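You operate a simulated robot arm through the tools that you are given. There is no shell and no other tool.

You are at the controls of a simulated robot arm. One attempt, no reset.

TASK
Clamp the panel offcut in the vice and sand its rough edge smooth.
Fine: the bench vice; put the sanding block back. Set down upright: sanding block. What is to be rubbed or washed off counts as gone when no trace of it is left.

Only the result counts: the job must be done as asked and must still hold three seconds after the hand-in. Knocking over, shifting, dropping, spilling or breaking anything else fails it.

THE ROBOT
A 6-joint arm with a two-finger gripper, fixed in place. Base frame: the origin is on the floor under the middle of its stand, x ahead of it, y to its left, z up; the work surface is at about z = 880. Readings come in mm, degrees, newtons and seconds.
It reaches about 1206 mm from its shoulder. Its first joint turns from -166.0 to 166.0 degrees. Payload 2.45 kg.
The TCP is the grasp point between the finger pads, 20 mm short of the fingertips. In the tool frame z runs along the fingers and y along their closing line. The gripper opens to 140 mm; its body begins 168 mm behind the TCP.
Orientation is told as [roll, pitch, yaw] about the base's x, y, z axes, in that order, counted from this pose: with the fingers straight down and closing along the base's y, the tool's x points along the base's -x, its y along +y and its z along -z.

THE INTERFACE
- The arm moves only by the tool apply_moves. Its argument "motion" is a list of rows, each an object of numbers (a shift or turn left out is 0, a gripper value left out holds the last): "rx", "ry", "rz": the turn, a rotation vector about the base's x, y, z in degrees; "x", "y", "z": the shift along the base's x, y, z in mm; "hand": the gripper command, from -1 (shut) to 1 (fully open), values between in proportion. In form: [{"rx": .., "ry": .., "rz": .., "x": .., "y": .., "z": .., "hand": ..}, ...]. A call has 1 to 20 rows; each row is the pose to reach, as a shift and turn from the pose commanded when the call began. A row lasts 0.2 s, in which the tool goes at most 50 mm and 8.6 degrees; a call with a longer step from one row to the next is refused whole, and so is a gripper value outside its range. Where a pose cannot be reached the arm comes as near as it can. A force on the tool above 40 N (or 10 N above the force at the start of the call, whichever is more), or a blocked arm, ends the call early, and 0.2 s more pass. The fingers move at their own pace (about 45 mm/s each) and stop on an object; they squeeze with about 23 N. The grip force told is the motor's: it shows also when the fingers shut on nothing. Time passes only in rows, and 0.2 s behind the last, so rows that repeat a pose let the fingers close. The reply holds the time, the measured pose of the TCP, the force on the tool along the base axes, the opening and the grip force, in the units named above and with some noise, with the torque about the TCP (base axes, N m) and any sound that the robot's microphone picked up.
- Cameras (640 x 400 px; columns grow to the right, rows downward): "scene" is fixed at [50.4, 500, 1503.2]; the picture's right is [-0.03, -1.00, 0.00], its down [-0.68, 0.02, -0.73] and it looks along [0.73, -0.02, -0.68] (base axes); focal length 269 px, centre (320, 200). "wrist" rides on the gripper at [78, 11, -209] in the tool frame; the picture's right is [-0.14, 0.99, 0.00], its down [-0.92, -0.13, -0.37] and it looks along [-0.37, -0.05, 0.93] (tool axes); focal length 280 px, centre (320, 200). There is no depth. A picture from a camera that has moved, and an enlarged one, comes with that camera's place and axes in the base frame and with its lens.
- get_image(camera): a new picture of that camera. It takes no simulated time.
- zoom(camera, box): a new picture of the part [left, top, right, bottom] of that camera's present view, enlarged. It takes no simulated time.
- job_done(): hands the job in; it is judged then, once.

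Nothing tells you positions but the pictures and the camera data. Unless the task says otherwise, let go and move clear before handing in.

The tools are called after "Call:" as name(argument=value, ...) on one line, values as JSON. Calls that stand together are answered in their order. apply_moves: Moves the arm, as the interface text tells. Its arguments: {"type":"object","properties":{"motion":{"type":"array","items":{"type":"object","properties":{"rx":{"type":"number"},"ry":{"type":"number"},"rz":{"type":"number"},"x":{"type":"number"},"y":{"type":"number"},"z":{"type":"number"},"hand":{"type":"number"}}}}},"required":["motion"]} The other tools are called the same way: get_image (camera) takes a picture; zoom (camera, box) takes an enlarged picture of a part of a camera's view; job_done () hands the job in.

At the start:

```text
clock: 0.0
position: [672.8, 175.9, 1257.7]
tcp_rot: [0.1, 0.0, 0.1]
contact_force: [-0.8, 0.7, -0.7]
ft_torque: [0.0, 0.02, 0.02]
opening: 140.0
finger_force: 0.0
```

scene: 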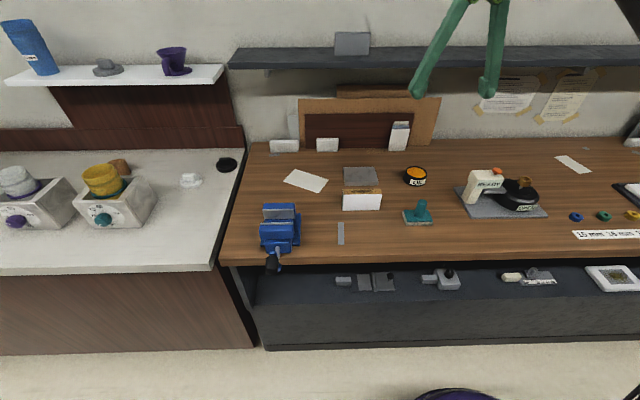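
wrist: 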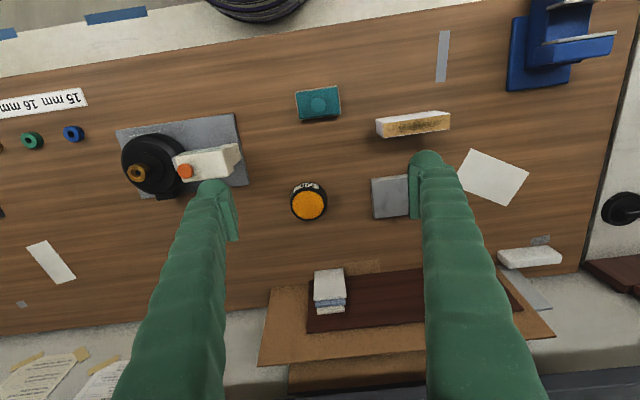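

I see a workbench with a blue vice at its left front, a white panel offcut with a rough brown edge to the right of it, and a teal sanding block with a knob further right. I'll zoom in before moving anything.

Call:
zoom(camera="scene", box=[230, 130, 390, 280])

Call:
zoom(camera="scene", box=[330, 150, 470, 240])

Call:
zoom(camera="wrist", box=[360, 0, 640, 180])

Call:
zoom(camera="wrist", box=[260, 60, 460, 240])

```text
2.67 times, centred on (310, 205) of scene
camera zoom: at [50.4, 500.0, 1503.2], right [-0.03, -1.0, 0.0], down [-0.68, 0.02, -0.73], along [0.73, -0.02, -0.68], focal length 718 px, centre (347, 187)
```

zoom: 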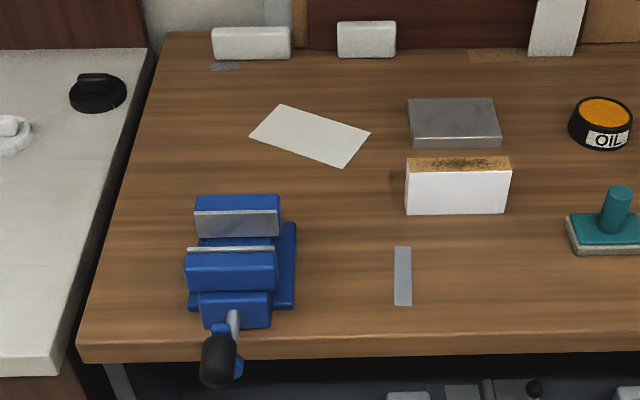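

```text
4.44 times, centred on (400, 195) of scene
camera zoom: at [50.4, 500.0, 1503.2], right [-0.03, -1.0, 0.0], down [-0.68, 0.02, -0.73], along [0.73, -0.02, -0.68], focal length 1197 px, centre (-36, 222)
```

zoom: 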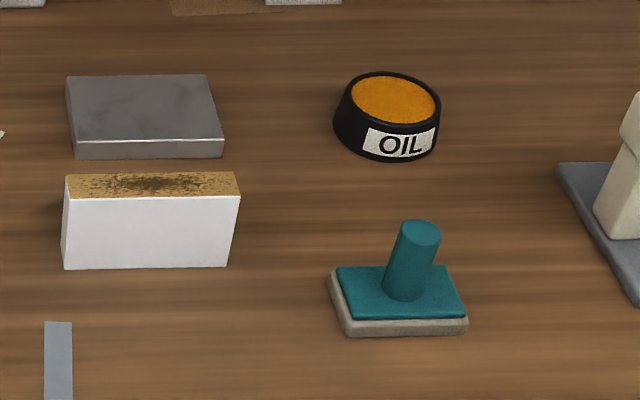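

```text
2.22 times, centred on (500, 90) of wrist
camera zoom: at [594.6, 187.0, 1467.1], right [0.14, 0.99, 0.0], down [0.92, -0.13, 0.37], along [0.37, -0.05, -0.93], focal length 623 px, centre (-80, 444)
```

zoom: 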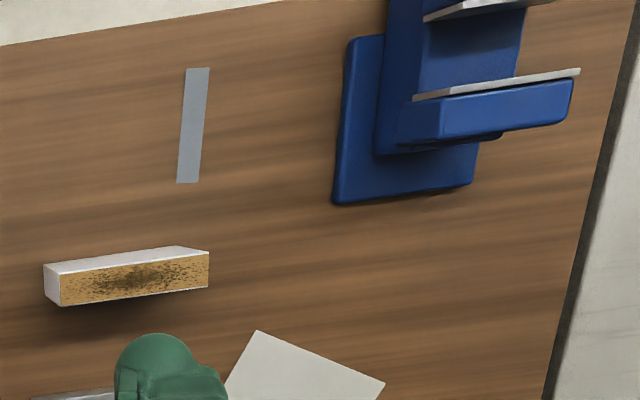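

```text
2.22 times, centred on (360, 150) of wrist
camera zoom: at [594.6, 187.0, 1467.1], right [0.14, 0.99, 0.0], down [0.92, -0.13, 0.37], along [0.37, -0.05, -0.93], focal length 623 px, centre (231, 311)
```

zoom: 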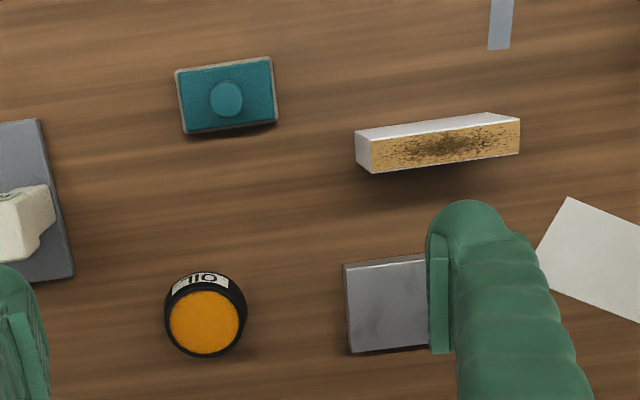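

Call:
zoom(camera="scene", box=[250, 195, 314, 275])

Call:
zoom(camera="scene", box=[220, 130, 340, 205])

Call:
zoom(camera="scene", box=[320, 260, 480, 350])

Call:
zoom(camera="scene", box=[440, 60, 640, 180])

```text
5.00 times, centred on (282, 235) of scene
camera zoom: at [50.4, 500.0, 1503.2], right [-0.03, -1.0, 0.0], down [-0.68, 0.02, -0.73], along [0.73, -0.02, -0.68], focal length 1346 px, centre (510, 25)
```

zoom: 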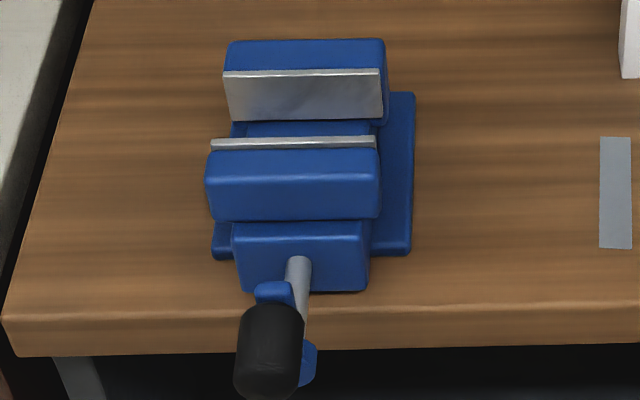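

```text
5.33 times, centred on (280, 168) of scene
camera zoom: at [50.4, 500.0, 1503.2], right [-0.03, -1.0, 0.0], down [-0.68, 0.02, -0.73], along [0.73, -0.02, -0.68], focal length 1436 px, centre (533, 373)
```

zoom: 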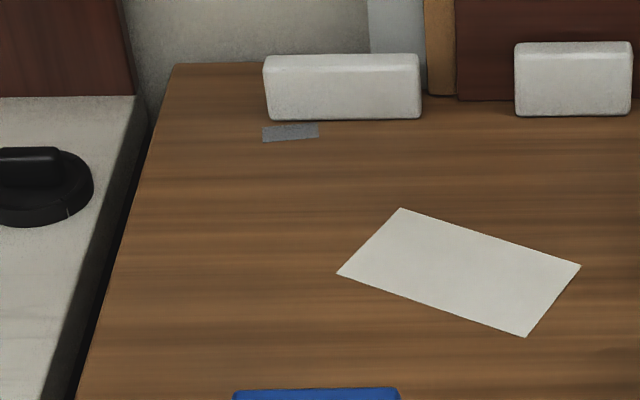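

```text
4.00 times, centred on (400, 305) of scene
camera zoom: at [50.4, 500.0, 1503.2], right [-0.03, -1.0, 0.0], down [-0.68, 0.02, -0.73], along [0.73, -0.02, -0.68], focal length 1077 px, centre (0, -220)
```

zoom: 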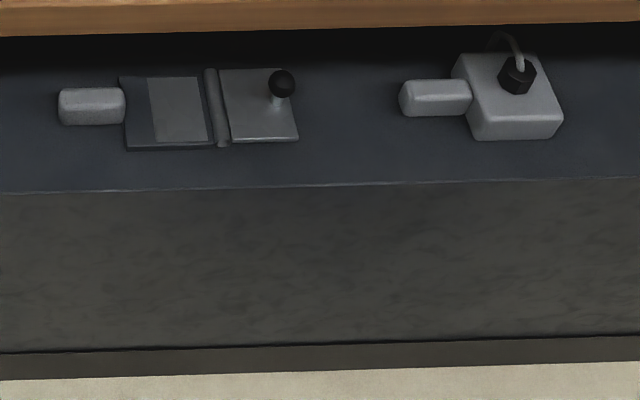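

```text
3.20 times, centred on (540, 120) of scene
camera zoom: at [50.4, 500.0, 1503.2], right [-0.03, -1.0, 0.0], down [-0.68, 0.02, -0.73], along [0.73, -0.02, -0.68], focal length 862 px, centre (-384, 456)
```

zoom: 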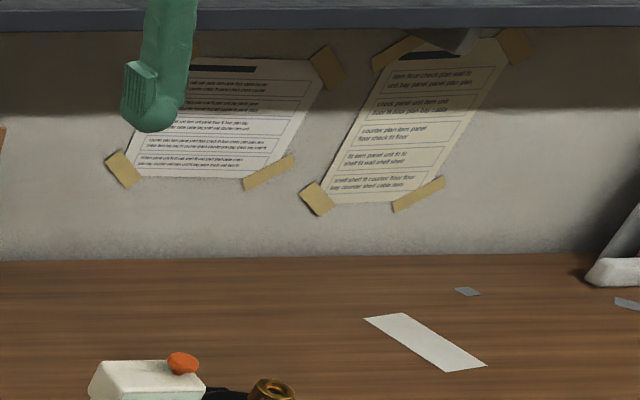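

The offcut stands at about x 679, y 351, roughly 120 long, 24 thick and 70 high, with its rough edge already up. The vice jaws open along x, with a gap at about x 534–582, y 558–646. I'll go above the vice crank first for a closer look.

Call:
apply_moves(motion=[{"x": -20, "y": 40, "z": 0}, {"x": -40, "y": 80}, {"x": -60, "y": 120}, {"x": -80, "y": 160}, {"x": -100, "y": 200}, {"x": -120, "y": 240, "z": -10}, {"x": -140, "y": 280, "z": -20}, {"x": -160, "y": 320, "z": -30}, {"x": -180, "y": 360, "z": -40}, {"x": -200, "y": 400, "z": -50}, {"x": -200, "y": 425, "z": -80}])

Call:
get_image(camera="wrist")

Call:
get_image(camera="scene")

```text
clock: 2.4
position: [474.2, 602.4, 1179.4]
tcp_rot: [0.1, -0.1, 0.0]
contact_force: [0.0, -0.2, 0.3]
ft_torque: [0.05, 0.01, 0.03]
opening: 140.1
finger_force: 0.1
```

```text
taken
camera wrist: at [396.1, 612.8, 1388.8], right [0.14, 0.99, 0.0], down [0.92, -0.13, 0.37], along [0.37, -0.05, -0.93], focal length 280 px, centre (320, 200)
```

wrist: 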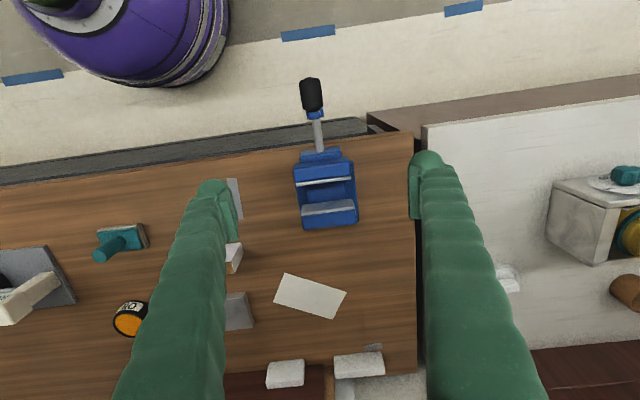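

```text
taken
```

scene: 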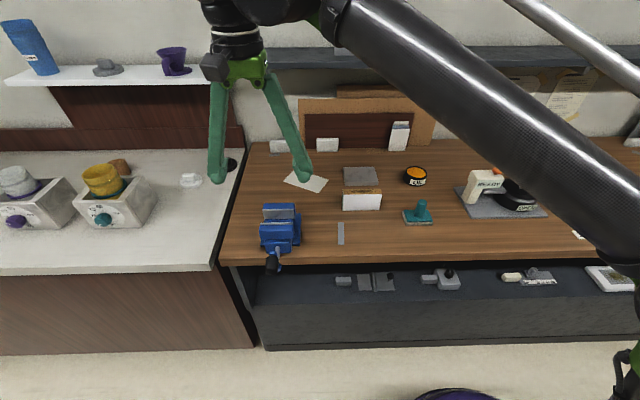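

The wrist camera now looks straight at the vice. I'll enlarge it to read the crank geometry.

Call:
zoom(camera="wrist", box=[270, 65, 390, 140])

Call:
zoom(camera="wrist", box=[270, 135, 390, 240])

```text
5.33 times, centred on (330, 102) of wrist
camera zoom: at [396.1, 612.8, 1388.8], right [0.14, 0.99, 0.0], down [0.92, -0.13, 0.37], along [0.37, -0.05, -0.93], focal length 1495 px, centre (267, 720)
```

zoom: 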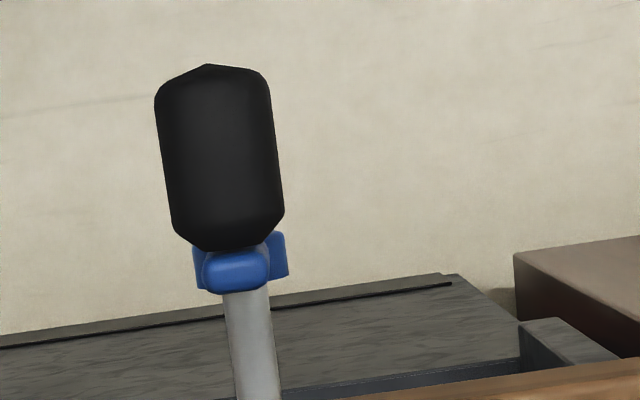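

```text
3.81 times, centred on (330, 188) of wrist
camera zoom: at [396.1, 612.8, 1388.8], right [0.14, 0.99, 0.0], down [0.92, -0.13, 0.37], along [0.37, -0.05, -0.93], focal length 1068 px, centre (282, 248)
```

zoom: 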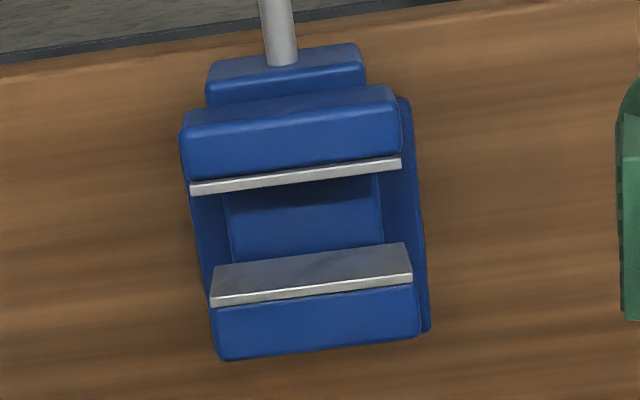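

The grip is a black cylinder about 31 mm across, centred near (404, 600, 971). Its crank points up, and the screw axis is around y 601, z 907. Next I'll go above the offcut and check its position before grasping it.

Call:
apply_moves(motion=[{"x": 25, "y": -30, "z": 0}, {"x": 50, "y": -60}, {"x": 75, "y": -92}, {"x": 100, "y": -124}, {"x": 125, "y": -156, "z": -10}, {"x": 150, "y": -188, "z": -25}, {"x": 175, "y": -220, "z": -40}, {"x": 205, "y": -251, "z": -60}])

Call:
get_image(camera="wrist")

Call:
get_image(camera="scene")

```text
clock: 4.2
position: [676.7, 348.3, 1116.6]
tcp_rot: [0.1, 0.0, 0.0]
contact_force: [-0.2, 0.6, 0.1]
ft_torque: [-0.04, -0.06, 0.0]
opening: 140.2
finger_force: 0.1
```

```text
taken
camera wrist: at [597.9, 358.9, 1326.0], right [0.14, 0.99, 0.0], down [0.92, -0.13, 0.37], along [0.37, -0.05, -0.93], focal length 280 px, centre (320, 200)
```

wrist: 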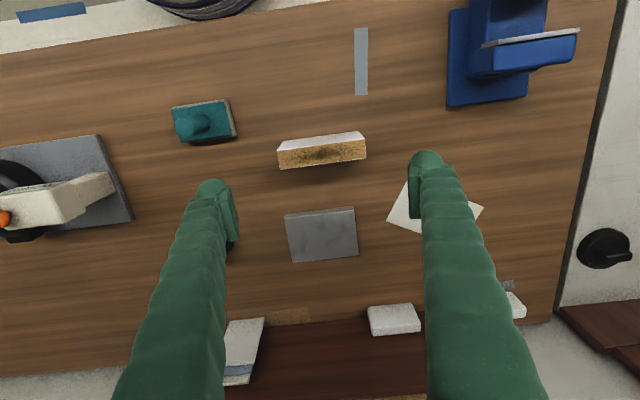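

```text
taken
```

scene: 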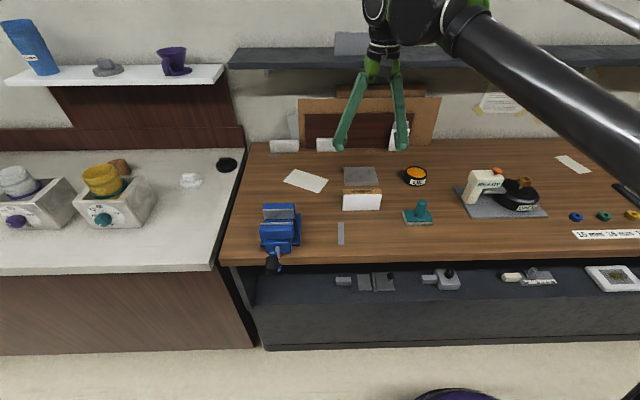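

Call:
zoom(camera="wrist", box=[260, 110, 380, 185])

Call:
zoom(camera="wrist", box=[400, 130, 480, 230])

Call:
zoom(camera="scene", box=[320, 50, 420, 160])

```text
5.33 times, centred on (320, 148) of wrist
camera zoom: at [597.9, 358.9, 1326.0], right [0.14, 0.99, 0.0], down [0.92, -0.13, 0.37], along [0.37, -0.05, -0.93], focal length 1495 px, centre (320, 480)
```

zoom: 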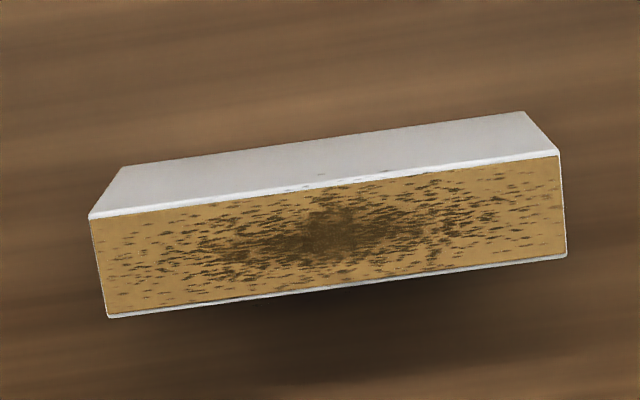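

```text
4.00 times, centred on (440, 180) of wrist
camera zoom: at [597.9, 358.9, 1326.0], right [0.14, 0.99, 0.0], down [0.92, -0.13, 0.37], along [0.37, -0.05, -0.93], focal length 1122 px, centre (-160, 280)
```

zoom: 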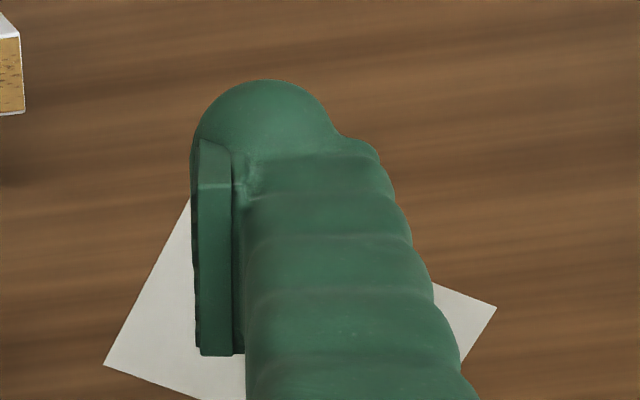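

```text
3.64 times, centred on (370, 105) of scene
camera zoom: at [50.4, 500.0, 1503.2], right [-0.03, -1.0, 0.0], down [-0.68, 0.02, -0.73], along [0.73, -0.02, -0.68], focal length 979 px, centre (138, 546)
```

zoom: 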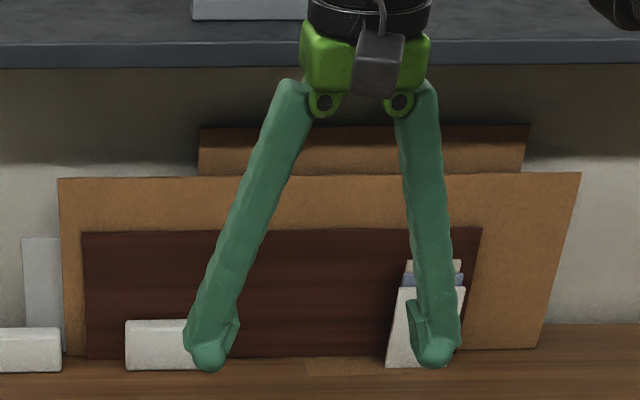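

The offcut measures x 668–695, y 291–410 with its top at z 950. It sits square to the axes, so I'll lower over it with the fingers straddling its two ends, stopping part-way to check clearance.

Call:
apply_moves(motion=[{"x": 4, "y": 0.5, "z": -40}, {"x": 4, "y": 0.5, "z": -80}, {"x": 4, "y": 0.5, "z": -120}, {"x": 4, "y": 0.5, "z": -130}, {"x": 4, "y": 0.5, "z": -130}])

Call:
get_image(camera="wrist")

Call:
zoom(camera="scene", box=[310, 110, 430, 220])

```text
clock: 5.4
position: [681.0, 351.0, 989.7]
tcp_rot: [-0.1, 0.0, 0.0]
contact_force: [0.3, -0.6, -0.3]
ft_torque: [0.0, -0.01, 0.01]
opening: 139.8
finger_force: 0.0
```

```text
taken
camera wrist: at [603.2, 361.0, 1198.9], right [0.14, 0.99, 0.0], down [0.92, -0.13, 0.37], along [0.37, -0.05, -0.93], focal length 280 px, centre (320, 200)
```

wrist: 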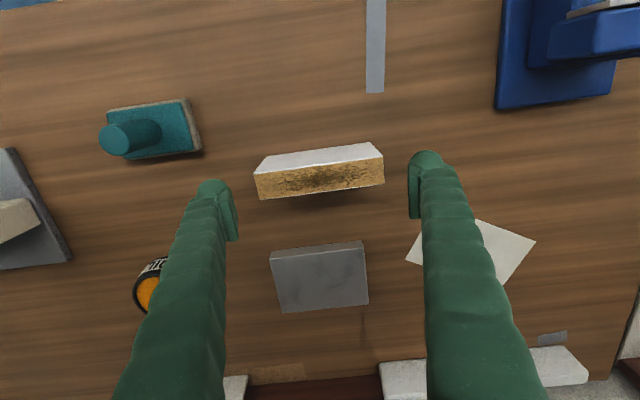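

```text
3.64 times, centred on (370, 165) of scene
camera zoom: at [50.4, 500.0, 1503.2], right [-0.03, -1.0, 0.0], down [-0.68, 0.02, -0.73], along [0.73, -0.02, -0.68], focal length 979 px, centre (138, 327)
```

zoom: 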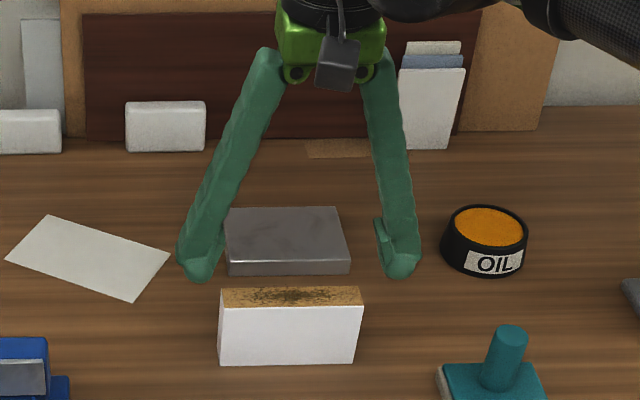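

The fingers straddle the offcut with room at both ends. I'll go down the rest of the way and close.

Call:
apply_moves(motion=[{"x": 0.5, "z": -30}, {"x": 0.5, "z": -50}, {"x": 0.5, "z": -60}, {"x": 0.5, "z": -60}, {"x": 0.5, "z": -60, "hand": 0.6}, {"x": 0.5, "z": -60, "hand": 0.6}, {"x": 0.5, "z": -60, "hand": 0.5}, {"x": 0.5, "z": -60, "hand": 0.4}])

Call:
get_image(camera="wrist")

Call:
zoom(camera="scene", box=[310, 110, 430, 220])

```text
clock: 7.2
position: [680.2, 351.6, 927.3]
tcp_rot: [0.0, -0.1, 0.0]
contact_force: [-0.2, 0.1, 1.9]
ft_torque: [0.04, -0.01, -0.02]
opening: 131.5
finger_force: 23.0
```

```text
taken
camera wrist: at [602.6, 362.3, 1136.3], right [0.14, 0.99, 0.0], down [0.92, -0.13, 0.37], along [0.37, -0.05, -0.93], focal length 280 px, centre (320, 200)
```

wrist: 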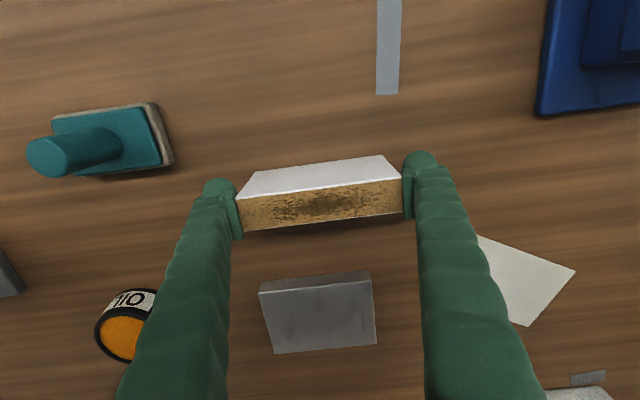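

```text
3.64 times, centred on (370, 165) of scene
camera zoom: at [50.4, 500.0, 1503.2], right [-0.03, -1.0, 0.0], down [-0.68, 0.02, -0.73], along [0.73, -0.02, -0.68], focal length 979 px, centre (138, 327)
```

zoom: 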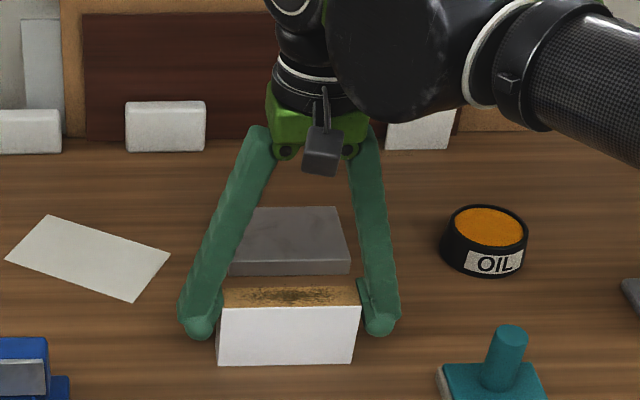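

Call:
zoom(camera="wrist", box=[180, 140, 460, 250])

Call:
zoom(camera="scene", box=[340, 170, 400, 215])

```text
2.29 times, centred on (320, 195) of wrist
camera zoom: at [602.6, 362.3, 1136.3], right [0.14, 0.99, 0.0], down [0.92, -0.13, 0.37], along [0.37, -0.05, -0.93], focal length 641 px, centre (320, 211)
```

zoom: 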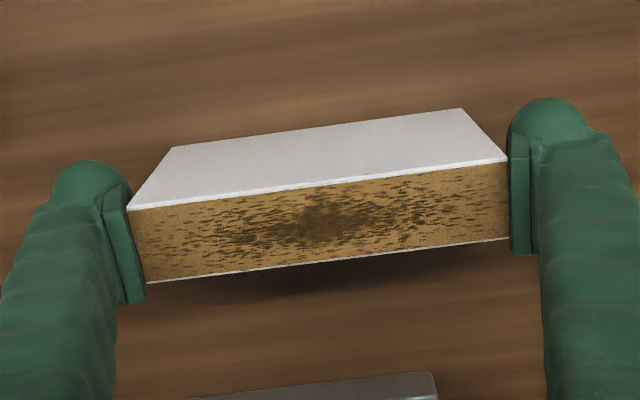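

```text
8.89 times, centred on (370, 192) of scene
camera zoom: at [50.4, 500.0, 1503.2], right [-0.03, -1.0, 0.0], down [-0.68, 0.02, -0.73], along [0.73, -0.02, -0.68], focal length 2393 px, centre (-124, 267)
```

zoom: 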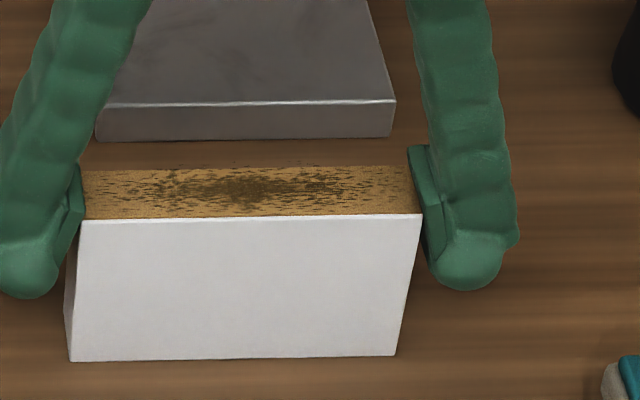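

At this width the pads lean and only bite the offcut's top corners. I'll let go, rise, turn the hand 90° and grip it across its thickness instead.

Call:
apply_moves(motion=[{"hand": 1}, {"hand": 1}, {"z": 30, "hand": 1}, {"z": 70, "hand": 1}, {"z": 90, "rz": 8, "hand": 1}, {"z": 100, "rz": 16, "hand": 0.5}, {"z": 100, "rz": 24, "hand": 0.2}, {"z": 100, "rz": 32}, {"z": 100, "rz": 40}, {"z": 100, "rz": 48}, {"z": 100, "rz": 56}, {"z": 100, "rz": 64}, {"z": 100, "rz": 72}, {"z": 100, "rz": 80}, {"z": 100, "rz": 86}, {"z": 100, "rz": 90}, {"z": 100, "rz": 90}])

Call:
get_image(camera="wrist")

Call:
get_image(camera="scene")

```text
clock: 10.8
position: [681.5, 351.3, 1027.8]
tcp_rot: [0.0, 0.0, 90.0]
contact_force: [0.2, -1.0, -1.7]
ft_torque: [0.0, -0.02, 0.01]
opening: 84.4
finger_force: 0.2
```

```text
taken
camera wrist: at [671.5, 271.9, 1236.7], right [-0.99, 0.14, 0.0], down [0.13, 0.92, 0.37], along [0.05, 0.37, -0.93], focal length 280 px, centre (320, 200)
```

wrist: 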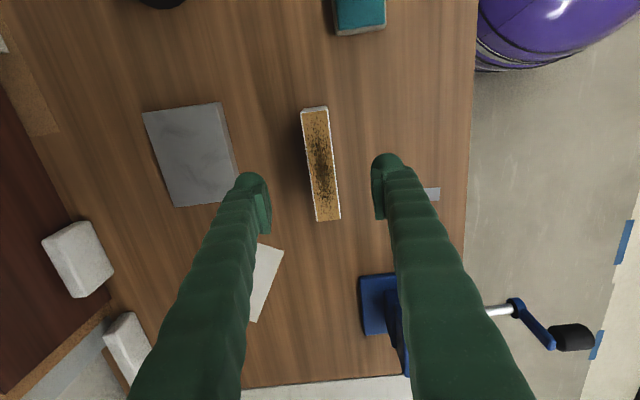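

```text
taken
```

scene: 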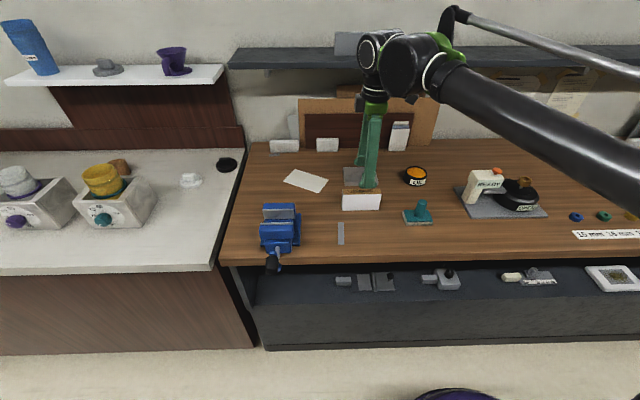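

The hand is turned and the offcut is still in place. I'll descend over the middle of it and close across the thickness.

Call:
apply_moves(motion=[{"z": -40}, {"z": -75}, {"z": -85}, {"z": -85}, {"z": -85, "hand": -0.2}, {"z": -85, "hand": -0.4}, {"z": -85, "hand": -0.6}, {"z": -85, "hand": -0.8}, {"z": -85, "hand": -0.8}, {"z": -85, "hand": -0.8}])

Call:
zoom(camera="wrist", box=[200, 60, 440, 240])

Call:
zoom(camera="scene", box=[320, 130, 420, 220])

```text
clock: 13.0
position: [682.3, 352.3, 942.9]
tcp_rot: [0.0, 0.0, 90.0]
contact_force: [-0.9, 0.4, 1.2]
ft_torque: [-0.01, -0.01, -0.03]
opening: 27.1
finger_force: 23.1
```

```text
2.22 times, centred on (320, 150) of wrist
camera zoom: at [671.5, 274.3, 1151.5], right [-0.99, 0.14, 0.0], down [0.13, 0.92, 0.37], along [0.05, 0.37, -0.93], focal length 623 px, centre (320, 311)
```

zoom: 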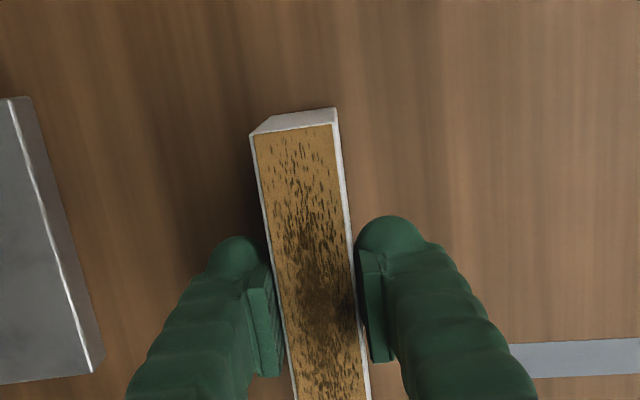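

```text
4.44 times, centred on (370, 175) of scene
camera zoom: at [50.4, 500.0, 1503.2], right [-0.03, -1.0, 0.0], down [-0.68, 0.02, -0.73], along [0.73, -0.02, -0.68], focal length 1197 px, centre (98, 311)
```

zoom: 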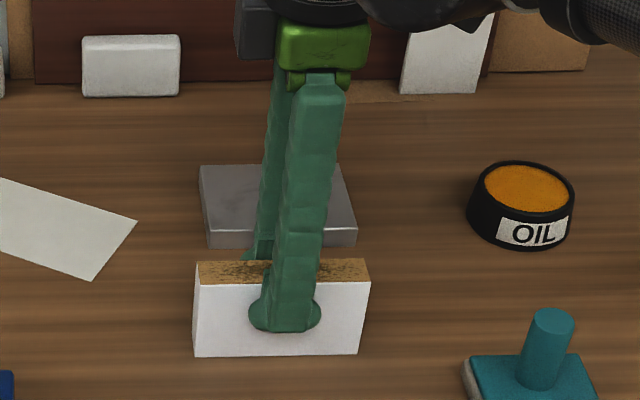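

I have it firmly at 27 mm. I'll lift it straight up and carry it above the vice gap.

Call:
apply_moves(motion=[{"z": 15}, {"z": 45}, {"z": 85}, {"z": 125}, {"x": -10, "y": 25, "z": 130}, {"x": -28, "y": 60, "z": 130}, {"x": -46, "y": 95, "z": 130}, {"x": -64, "y": 130, "z": 130}, {"x": -82, "y": 165, "z": 130}, {"x": -100, "y": 200, "z": 130}, {"x": -114, "y": 230, "z": 130}, {"x": -122, "y": 245, "z": 130}, {"x": -124, "y": 250, "z": 130}, {"x": -124, "y": 250, "z": 130}])

Call:
get_image(camera="wrist")

Call:
zoom(camera="scene", box=[230, 130, 350, 280])

```text
clock: 16.0
position: [558.5, 600.6, 1070.7]
tcp_rot: [0.0, 0.0, 90.0]
contact_force: [-0.2, 0.3, -1.6]
ft_torque: [0.03, 0.02, 0.01]
opening: 27.2
finger_force: 22.5
```

```text
taken
camera wrist: at [548.0, 522.9, 1281.3], right [-0.99, 0.14, 0.0], down [0.13, 0.92, 0.37], along [0.05, 0.37, -0.93], focal length 280 px, centre (320, 200)
```

wrist: 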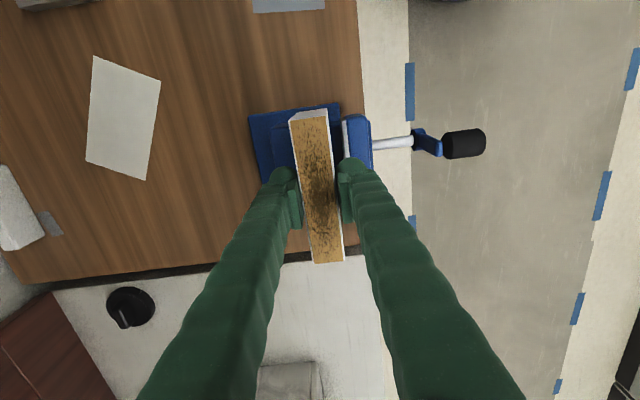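

```text
2.67 times, centred on (290, 205) of scene
camera zoom: at [50.4, 500.0, 1503.2], right [-0.03, -1.0, 0.0], down [-0.68, 0.02, -0.73], along [0.73, -0.02, -0.68], focal length 718 px, centre (400, 187)
```

zoom: 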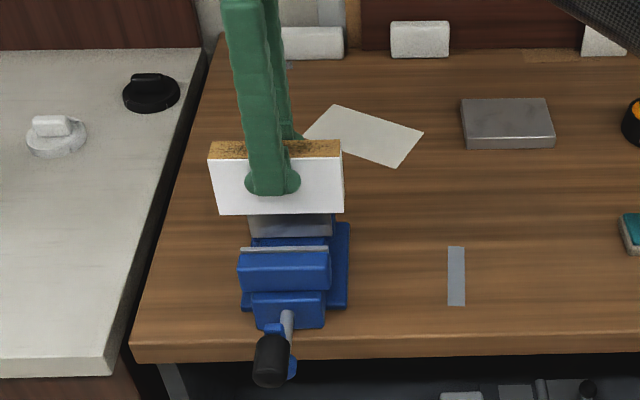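

Call:
zoom(camera="wrist", box=[235, 85, 395, 185])

Call:
zoom(camera="scene", box=[250, 175, 314, 255])

```text
4.00 times, centred on (315, 135) of wrist
camera zoom: at [548.0, 522.9, 1281.3], right [-0.99, 0.14, 0.0], down [0.13, 0.92, 0.37], along [0.05, 0.37, -0.93], focal length 1122 px, centre (340, 460)
```

zoom: 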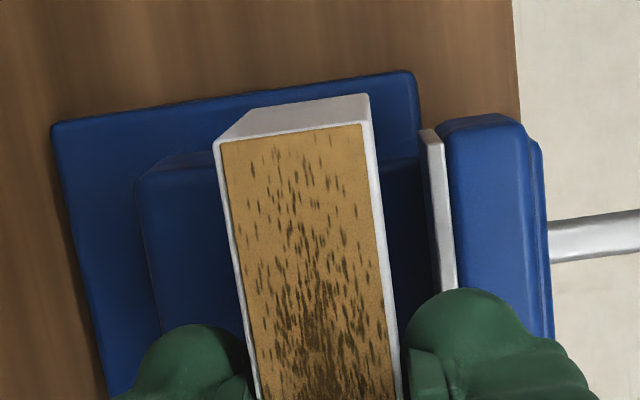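

```text
5.00 times, centred on (282, 215) of scene
camera zoom: at [50.4, 500.0, 1503.2], right [-0.03, -1.0, 0.0], down [-0.68, 0.02, -0.73], along [0.73, -0.02, -0.68], focal length 1346 px, centre (510, 125)
```

zoom: 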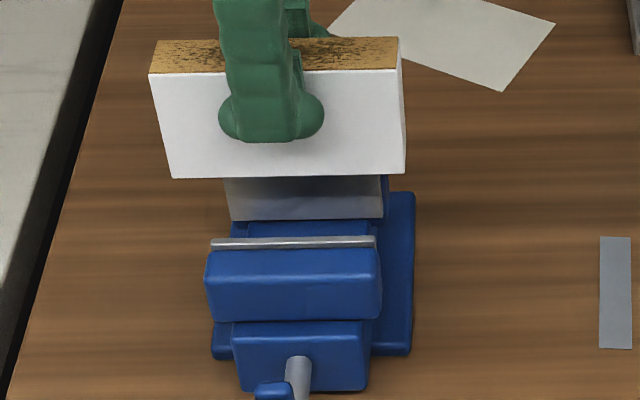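

The front jaw face is at x≈531, the rear one at x≈582, and the jaw tops at z≈976, with the slide near z 937. The offcut hangs centred in that gap. I'll lower it in slowly.

Call:
apply_moves(motion=[{"x": 3, "z": -15}, {"x": 3, "z": -30}, {"x": 3, "z": -42}, {"x": 3, "z": -50}, {"x": 3, "z": -56}, {"x": 3, "z": -60}, {"x": 3, "z": -63}, {"x": 3, "z": -63}])

Call:
zoom(camera="wrist", box=[215, 85, 425, 225])

Call:
zoom(camera="scene", box=[250, 175, 314, 255])

```text
clock: 17.8
position: [561.4, 601.0, 1010.5]
tcp_rot: [0.0, 0.0, 90.0]
contact_force: [0.1, 0.7, -0.9]
ft_torque: [-0.01, 0.03, 0.01]
opening: 27.1
finger_force: 22.9
```

```text
2.86 times, centred on (320, 155) of wrist
camera zoom: at [550.9, 522.8, 1219.0], right [-0.99, 0.14, 0.0], down [0.13, 0.92, 0.37], along [0.05, 0.37, -0.93], focal length 801 px, centre (320, 329)
```

zoom: 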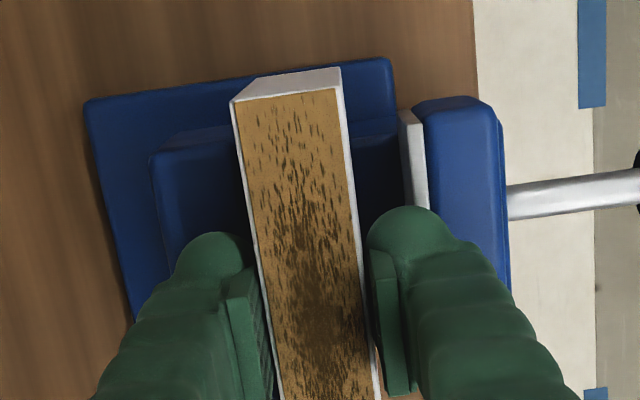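

```text
5.00 times, centred on (282, 215) of scene
camera zoom: at [50.4, 500.0, 1503.2], right [-0.03, -1.0, 0.0], down [-0.68, 0.02, -0.73], along [0.73, -0.02, -0.68], focal length 1346 px, centre (510, 125)
```

zoom: 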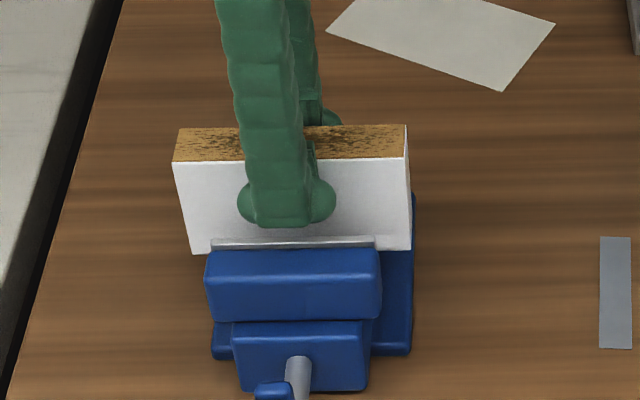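

It's inside the gap with clearance on both sides, about 10 mm above the slide. I'll go down slowly until I feel contact.

Call:
apply_moves(motion=[{"z": -3}, {"z": -5}, {"z": -7}, {"z": -8}, {"z": -9}, {"z": -10}, {"z": -10}])

Call:
zoom(camera="scene", box=[250, 175, 314, 255])

```text
clock: 19.4
position: [561.1, 601.3, 1000.2]
tcp_rot: [0.1, -0.1, 89.9]
contact_force: [-2.5, 7.0, 23.7]
ft_torque: [0.07, -0.05, 0.03]
opening: 27.1
finger_force: 23.2
```

```text
5.00 times, centred on (282, 215) of scene
camera zoom: at [50.4, 500.0, 1503.2], right [-0.03, -1.0, 0.0], down [-0.68, 0.02, -0.73], along [0.73, -0.02, -0.68], focal length 1346 px, centre (510, 125)
```

zoom: 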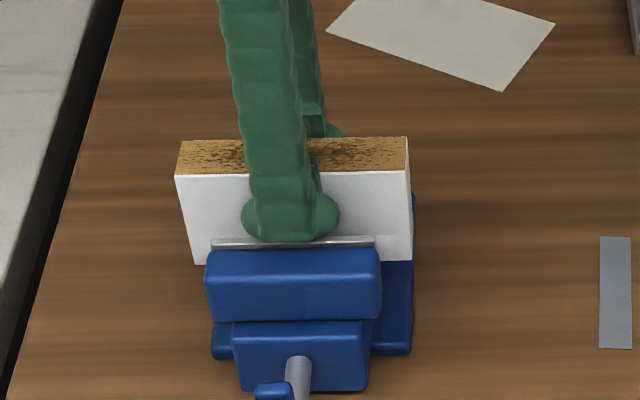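

I feel contact at about 24 N, so it's seated on the slide. I'll ease off a millimetre, open gently and rise straight up.

Call:
apply_moves(motion=[{"z": 1}, {"z": 1}, {"z": 1, "hand": -0.5}, {"z": 1, "hand": -0.4}, {"z": 1, "hand": -0.4}, {"z": 5, "hand": -0.3}, {"z": 20, "hand": -0.2}, {"z": 50, "hand": 0}, {"z": 90, "hand": 0}, {"z": 120, "hand": 0}])

Call:
get_image(camera="wrist")

Call:
zoom(camera="scene", box=[250, 175, 314, 255])

```text
clock: 21.6
position: [562.0, 600.1, 1120.6]
tcp_rot: [-0.1, 0.1, 90.1]
contact_force: [0.1, -0.2, 0.9]
ft_torque: [-0.01, 0.0, -0.01]
opening: 69.9
finger_force: 0.0
```

```text
taken
camera wrist: at [550.5, 522.5, 1330.8], right [-0.99, 0.14, 0.0], down [0.13, 0.92, 0.37], along [0.05, 0.37, -0.93], focal length 280 px, centre (320, 200)
```

wrist: 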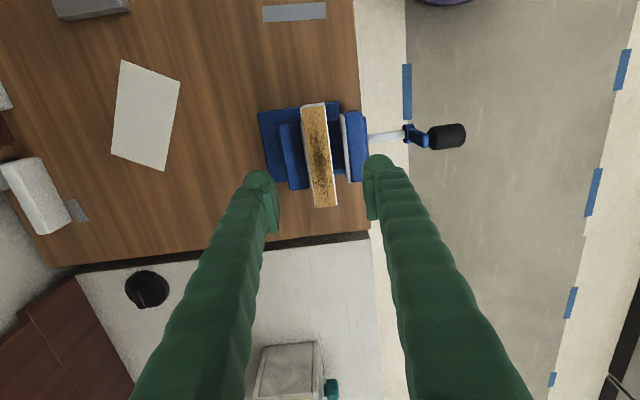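

```text
5.00 times, centred on (282, 215) of scene
camera zoom: at [50.4, 500.0, 1503.2], right [-0.03, -1.0, 0.0], down [-0.68, 0.02, -0.73], along [0.73, -0.02, -0.68], focal length 1346 px, centre (510, 125)
```

zoom: 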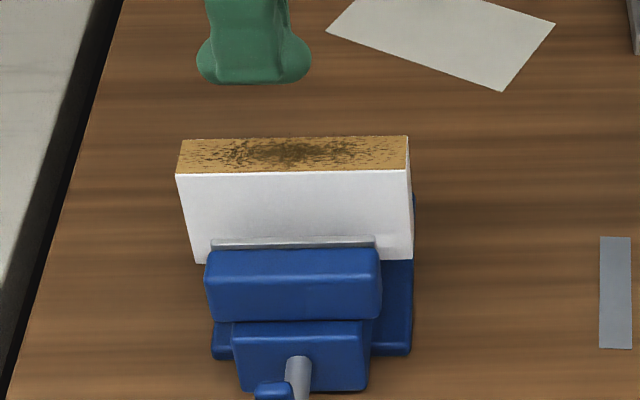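

The offcut stands upright in the gap. Now I'll look at the crank from this side to fix its geometry.

Call:
zoom(camera="wrist", box=[360, 105, 480, 180])

Call:
zoom(camera="scene", box=[254, 238, 302, 283])

```text
5.33 times, centred on (420, 142) of wrist
camera zoom: at [550.5, 522.5, 1330.8], right [-0.99, 0.14, 0.0], down [0.13, 0.92, 0.37], along [0.05, 0.37, -0.93], focal length 1495 px, centre (-213, 507)
```

zoom: 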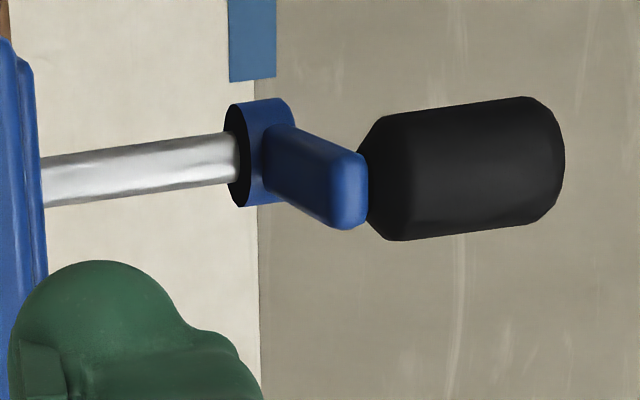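

```text
8.89 times, centred on (278, 260) of scene
camera zoom: at [50.4, 500.0, 1503.2], right [-0.03, -1.0, 0.0], down [-0.68, 0.02, -0.73], along [0.73, -0.02, -0.68], focal length 2393 px, centre (693, -338)
```

zoom: 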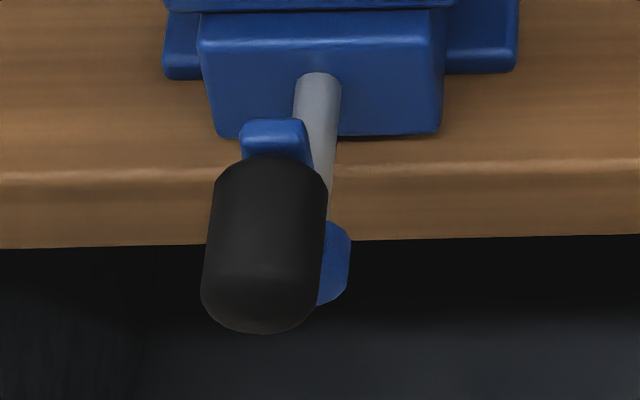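

The grip centres near (402, 601, 973) and the hub axis is near y 600.5, z 921, so the crank radius is about 52. I'll turn the hand back and go above the grip.

Call:
apply_moves(motion=[{"x": -12, "rz": -8}, {"x": -24, "rz": -16}, {"x": -36, "rz": -24}, {"x": -48, "rz": -32}, {"x": -60, "rz": -40}, {"x": -75, "rz": -48}, {"x": -90, "rz": -56}, {"x": -105, "rz": -64}, {"x": -120, "rz": -72}, {"x": -135, "rz": -80}, {"x": -148, "rz": -86}, {"x": -160, "y": 0.5, "rz": -90}, {"x": -160, "y": 0.5, "z": -30, "rz": -90}, {"x": -160, "y": 0.5, "z": -60, "rz": -90}, {"x": -160, "y": 0.5, "z": -70, "rz": -90}, {"x": -160, "y": 0.5, "z": -70, "rz": -90}])

Call:
get_image(camera="wrist")

Call:
get_image(camera="scene")

```text
clock: 25.0
position: [401.2, 599.8, 1051.0]
tcp_rot: [0.0, 0.0, 0.0]
contact_force: [0.3, 0.2, 0.5]
ft_torque: [0.0, 0.03, -0.01]
opening: 70.1
finger_force: 0.0
```

```text
taken
camera wrist: at [324.5, 610.9, 1260.0], right [0.14, 0.99, 0.0], down [0.92, -0.13, 0.37], along [0.37, -0.05, -0.93], focal length 280 px, centre (320, 200)
```

wrist: 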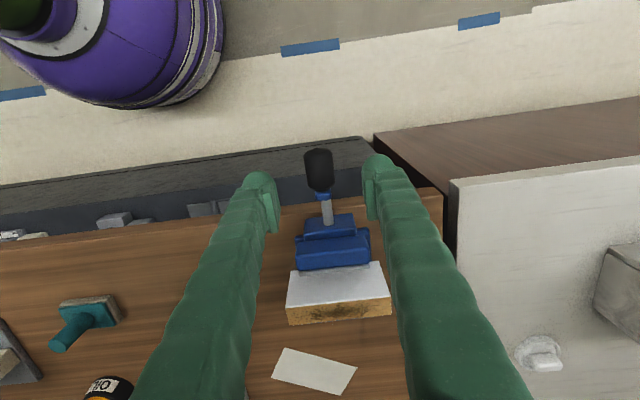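

```text
taken
```

scene: 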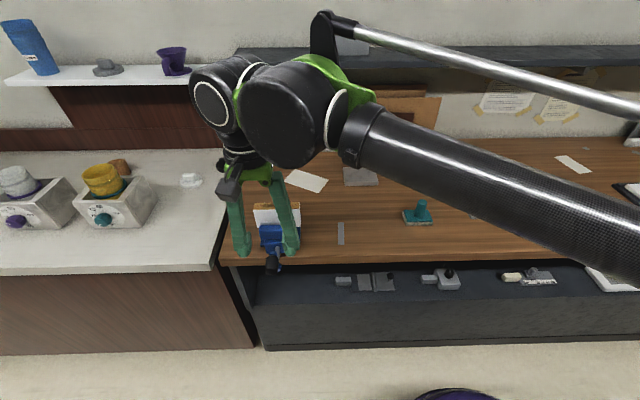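

The fingers straddle the black grip. I'll lower to its height and close on it.

Call:
apply_moves(motion=[{"z": -30, "y": 0.5}, {"z": -60, "y": 0.5}, {"z": -77, "y": 0.5}, {"z": -77, "y": 0.5}, {"z": -77, "y": 0.5, "hand": -0.3}, {"z": -77, "y": 0.5, "hand": -0.5}, {"z": -77, "y": 0.5, "hand": -0.7}, {"z": -77, "y": 0.5, "hand": -0.7}, {"z": -77, "y": 0.5, "hand": -0.7}])

Call:
get_image(camera="wrist")

Call:
zoom(camera="scene", box=[230, 195, 330, 285])

```text
clock: 27.0
position: [401.8, 602.2, 975.7]
tcp_rot: [0.0, 0.1, 0.0]
contact_force: [-0.6, -3.4, -1.0]
ft_torque: [0.01, 0.04, 1.0]
opening: 25.3
finger_force: 45.5
```

```text
taken
camera wrist: at [322.9, 613.6, 1184.8], right [0.14, 0.99, 0.0], down [0.92, -0.13, 0.37], along [0.37, -0.05, -0.93], focal length 280 px, centre (320, 200)
```

wrist: 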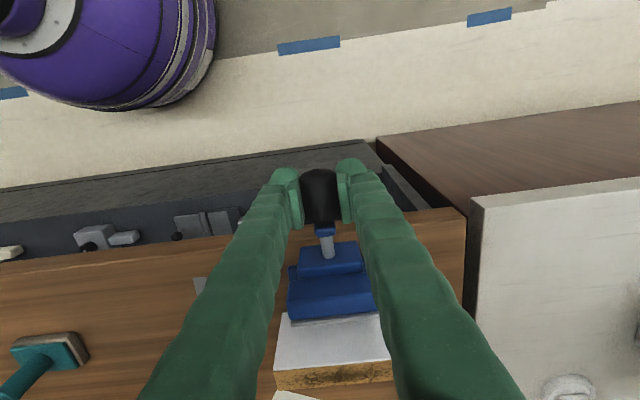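

```text
4.44 times, centred on (280, 240) of scene
camera zoom: at [50.4, 500.0, 1503.2], right [-0.03, -1.0, 0.0], down [-0.68, 0.02, -0.73], along [0.73, -0.02, -0.68], focal length 1197 px, centre (498, 22)
```

zoom: 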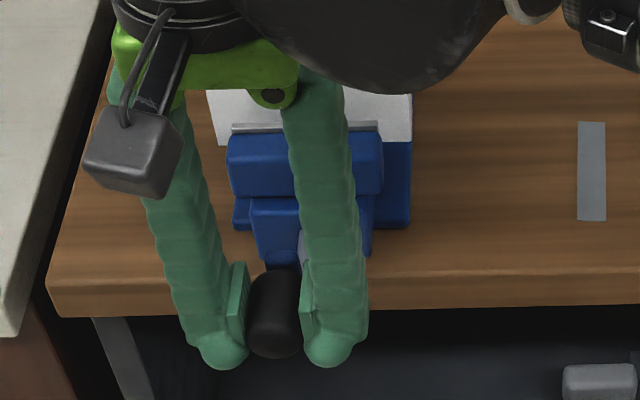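

I have the grip. I'll try turning the crank about 40° clockwise (top towards −y) and then see which way the jaw moves.

Call:
apply_moves(motion=[{"y": -4.5, "z": -0.2}, {"y": -9, "z": -0.8}, {"y": -13.5, "z": -1.8}, {"y": -17.8, "z": -3.1}, {"y": -22, "z": -4.9}, {"y": -26, "z": -7}, {"y": -29.8, "z": -9.4}, {"y": -33.4, "z": -12.2}, {"y": -33.4, "z": -12.2}])

Call:
get_image(camera="wrist")

Call:
zoom(camera="scene", box=[230, 195, 330, 285])

```text
clock: 27.9
position: [401.7, 584.8, 973.0]
tcp_rot: [-0.1, -0.1, -0.1]
contact_force: [5.0, -6.3, 17.0]
ft_torque: [0.02, 0.04, 1.55]
opening: 25.6
finger_force: 44.8
stopped in row 4: the force on the tool passed its limit at 41 N (the readings are from after the stop); the commanded pose is now the measured one
```

```text
taken
camera wrist: at [323.1, 595.9, 1182.6], right [0.14, 0.99, 0.0], down [0.92, -0.13, 0.37], along [0.37, -0.05, -0.93], focal length 280 px, centre (320, 200)
```

wrist: 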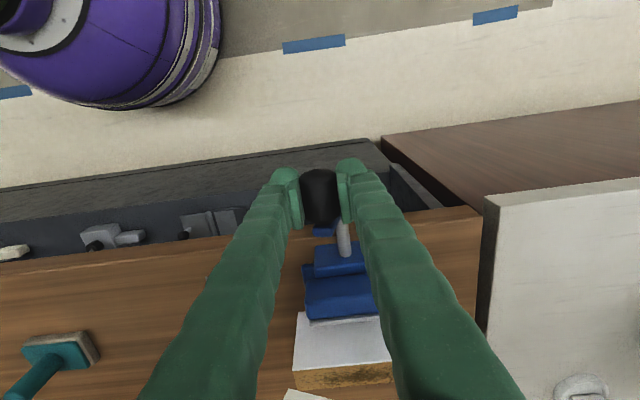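

```text
4.44 times, centred on (280, 240) of scene
camera zoom: at [50.4, 500.0, 1503.2], right [-0.03, -1.0, 0.0], down [-0.68, 0.02, -0.73], along [0.73, -0.02, -0.68], focal length 1197 px, centre (498, 22)
```

zoom: 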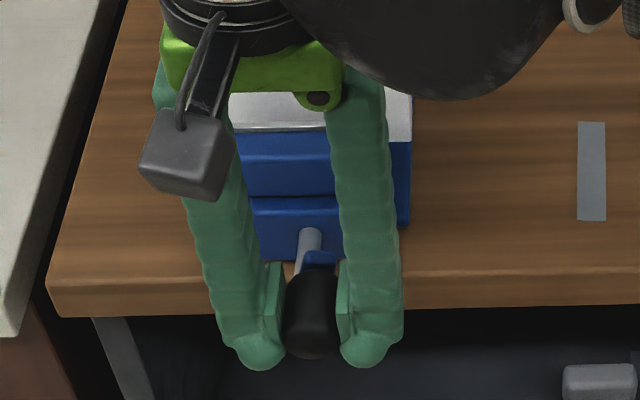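

Call:
zoom(camera="wrist", box=[250, 140, 400, 260])

Call:
zoom(camera="scene", box=[262, 235, 322, 285])

```text
3.33 times, centred on (325, 200) of wrist
camera zoom: at [323.1, 595.9, 1182.6], right [0.14, 0.99, 0.0], down [0.92, -0.13, 0.37], along [0.37, -0.05, -0.93], focal length 935 px, centre (303, 200)
```

zoom: 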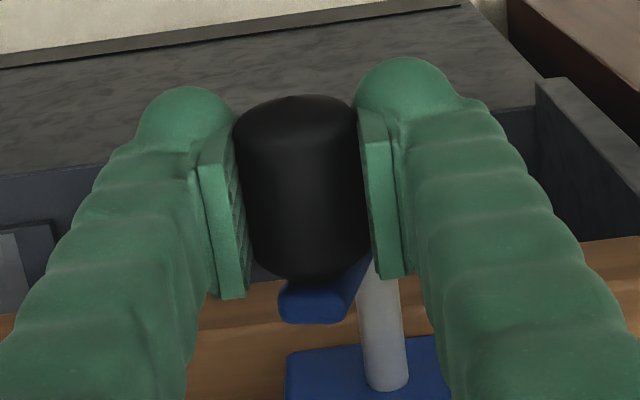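

```text
8.00 times, centred on (292, 260) of scene
camera zoom: at [50.4, 500.0, 1503.2], right [-0.03, -1.0, 0.0], down [-0.68, 0.02, -0.73], along [0.73, -0.02, -0.68], focal length 2154 px, centre (544, -280)
```

zoom: 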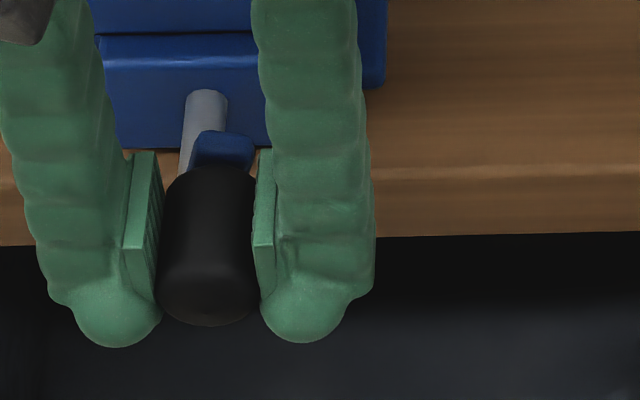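

The crank turned about 19° with little tangential resistance, and the residual force is mostly radial, so my arc was slightly too tight. I'll ease up a little and continue in smaller arcs.

Call:
apply_moves(motion=[{"z": 1}, {"z": 2}, {"z": 2}])

```text
clock: 28.7
position: [401.8, 587.2, 973.2]
tcp_rot: [-0.1, 0.1, 0.1]
contact_force: [1.4, 0.4, -13.5]
ft_torque: [0.03, -0.02, 1.55]
opening: 25.6
finger_force: 44.9
```

Call:
apply_moves(motion=[{"z": -1}, {"z": -1}, {"z": -1}])

```text
clock: 29.5
position: [401.5, 585.9, 975.1]
tcp_rot: [-0.1, -0.1, 0.1]
contact_force: [-2.3, 0.8, 6.9]
ft_torque: [-0.03, 0.06, 1.56]
opening: 25.3
finger_force: 44.4
```

The wrist is stiff at about 20 N/mm, so I'll follow the arc slowly in short sections and correct by the force readings.

Call:
apply_moves(motion=[{"y": -2.4, "z": -0.4}, {"y": -4.6, "z": -1.2}, {"y": -6.7, "z": -2.0}, {"y": -8.8, "z": -3.0}, {"y": -8.8, "z": -3.0}])

```text
clock: 30.7
position: [402.6, 577.8, 971.2]
tcp_rot: [-0.1, -0.2, -0.1]
contact_force: [6.1, 0.6, 4.7]
ft_torque: [-0.03, 0.03, 1.51]
opening: 25.3
finger_force: 45.1
```

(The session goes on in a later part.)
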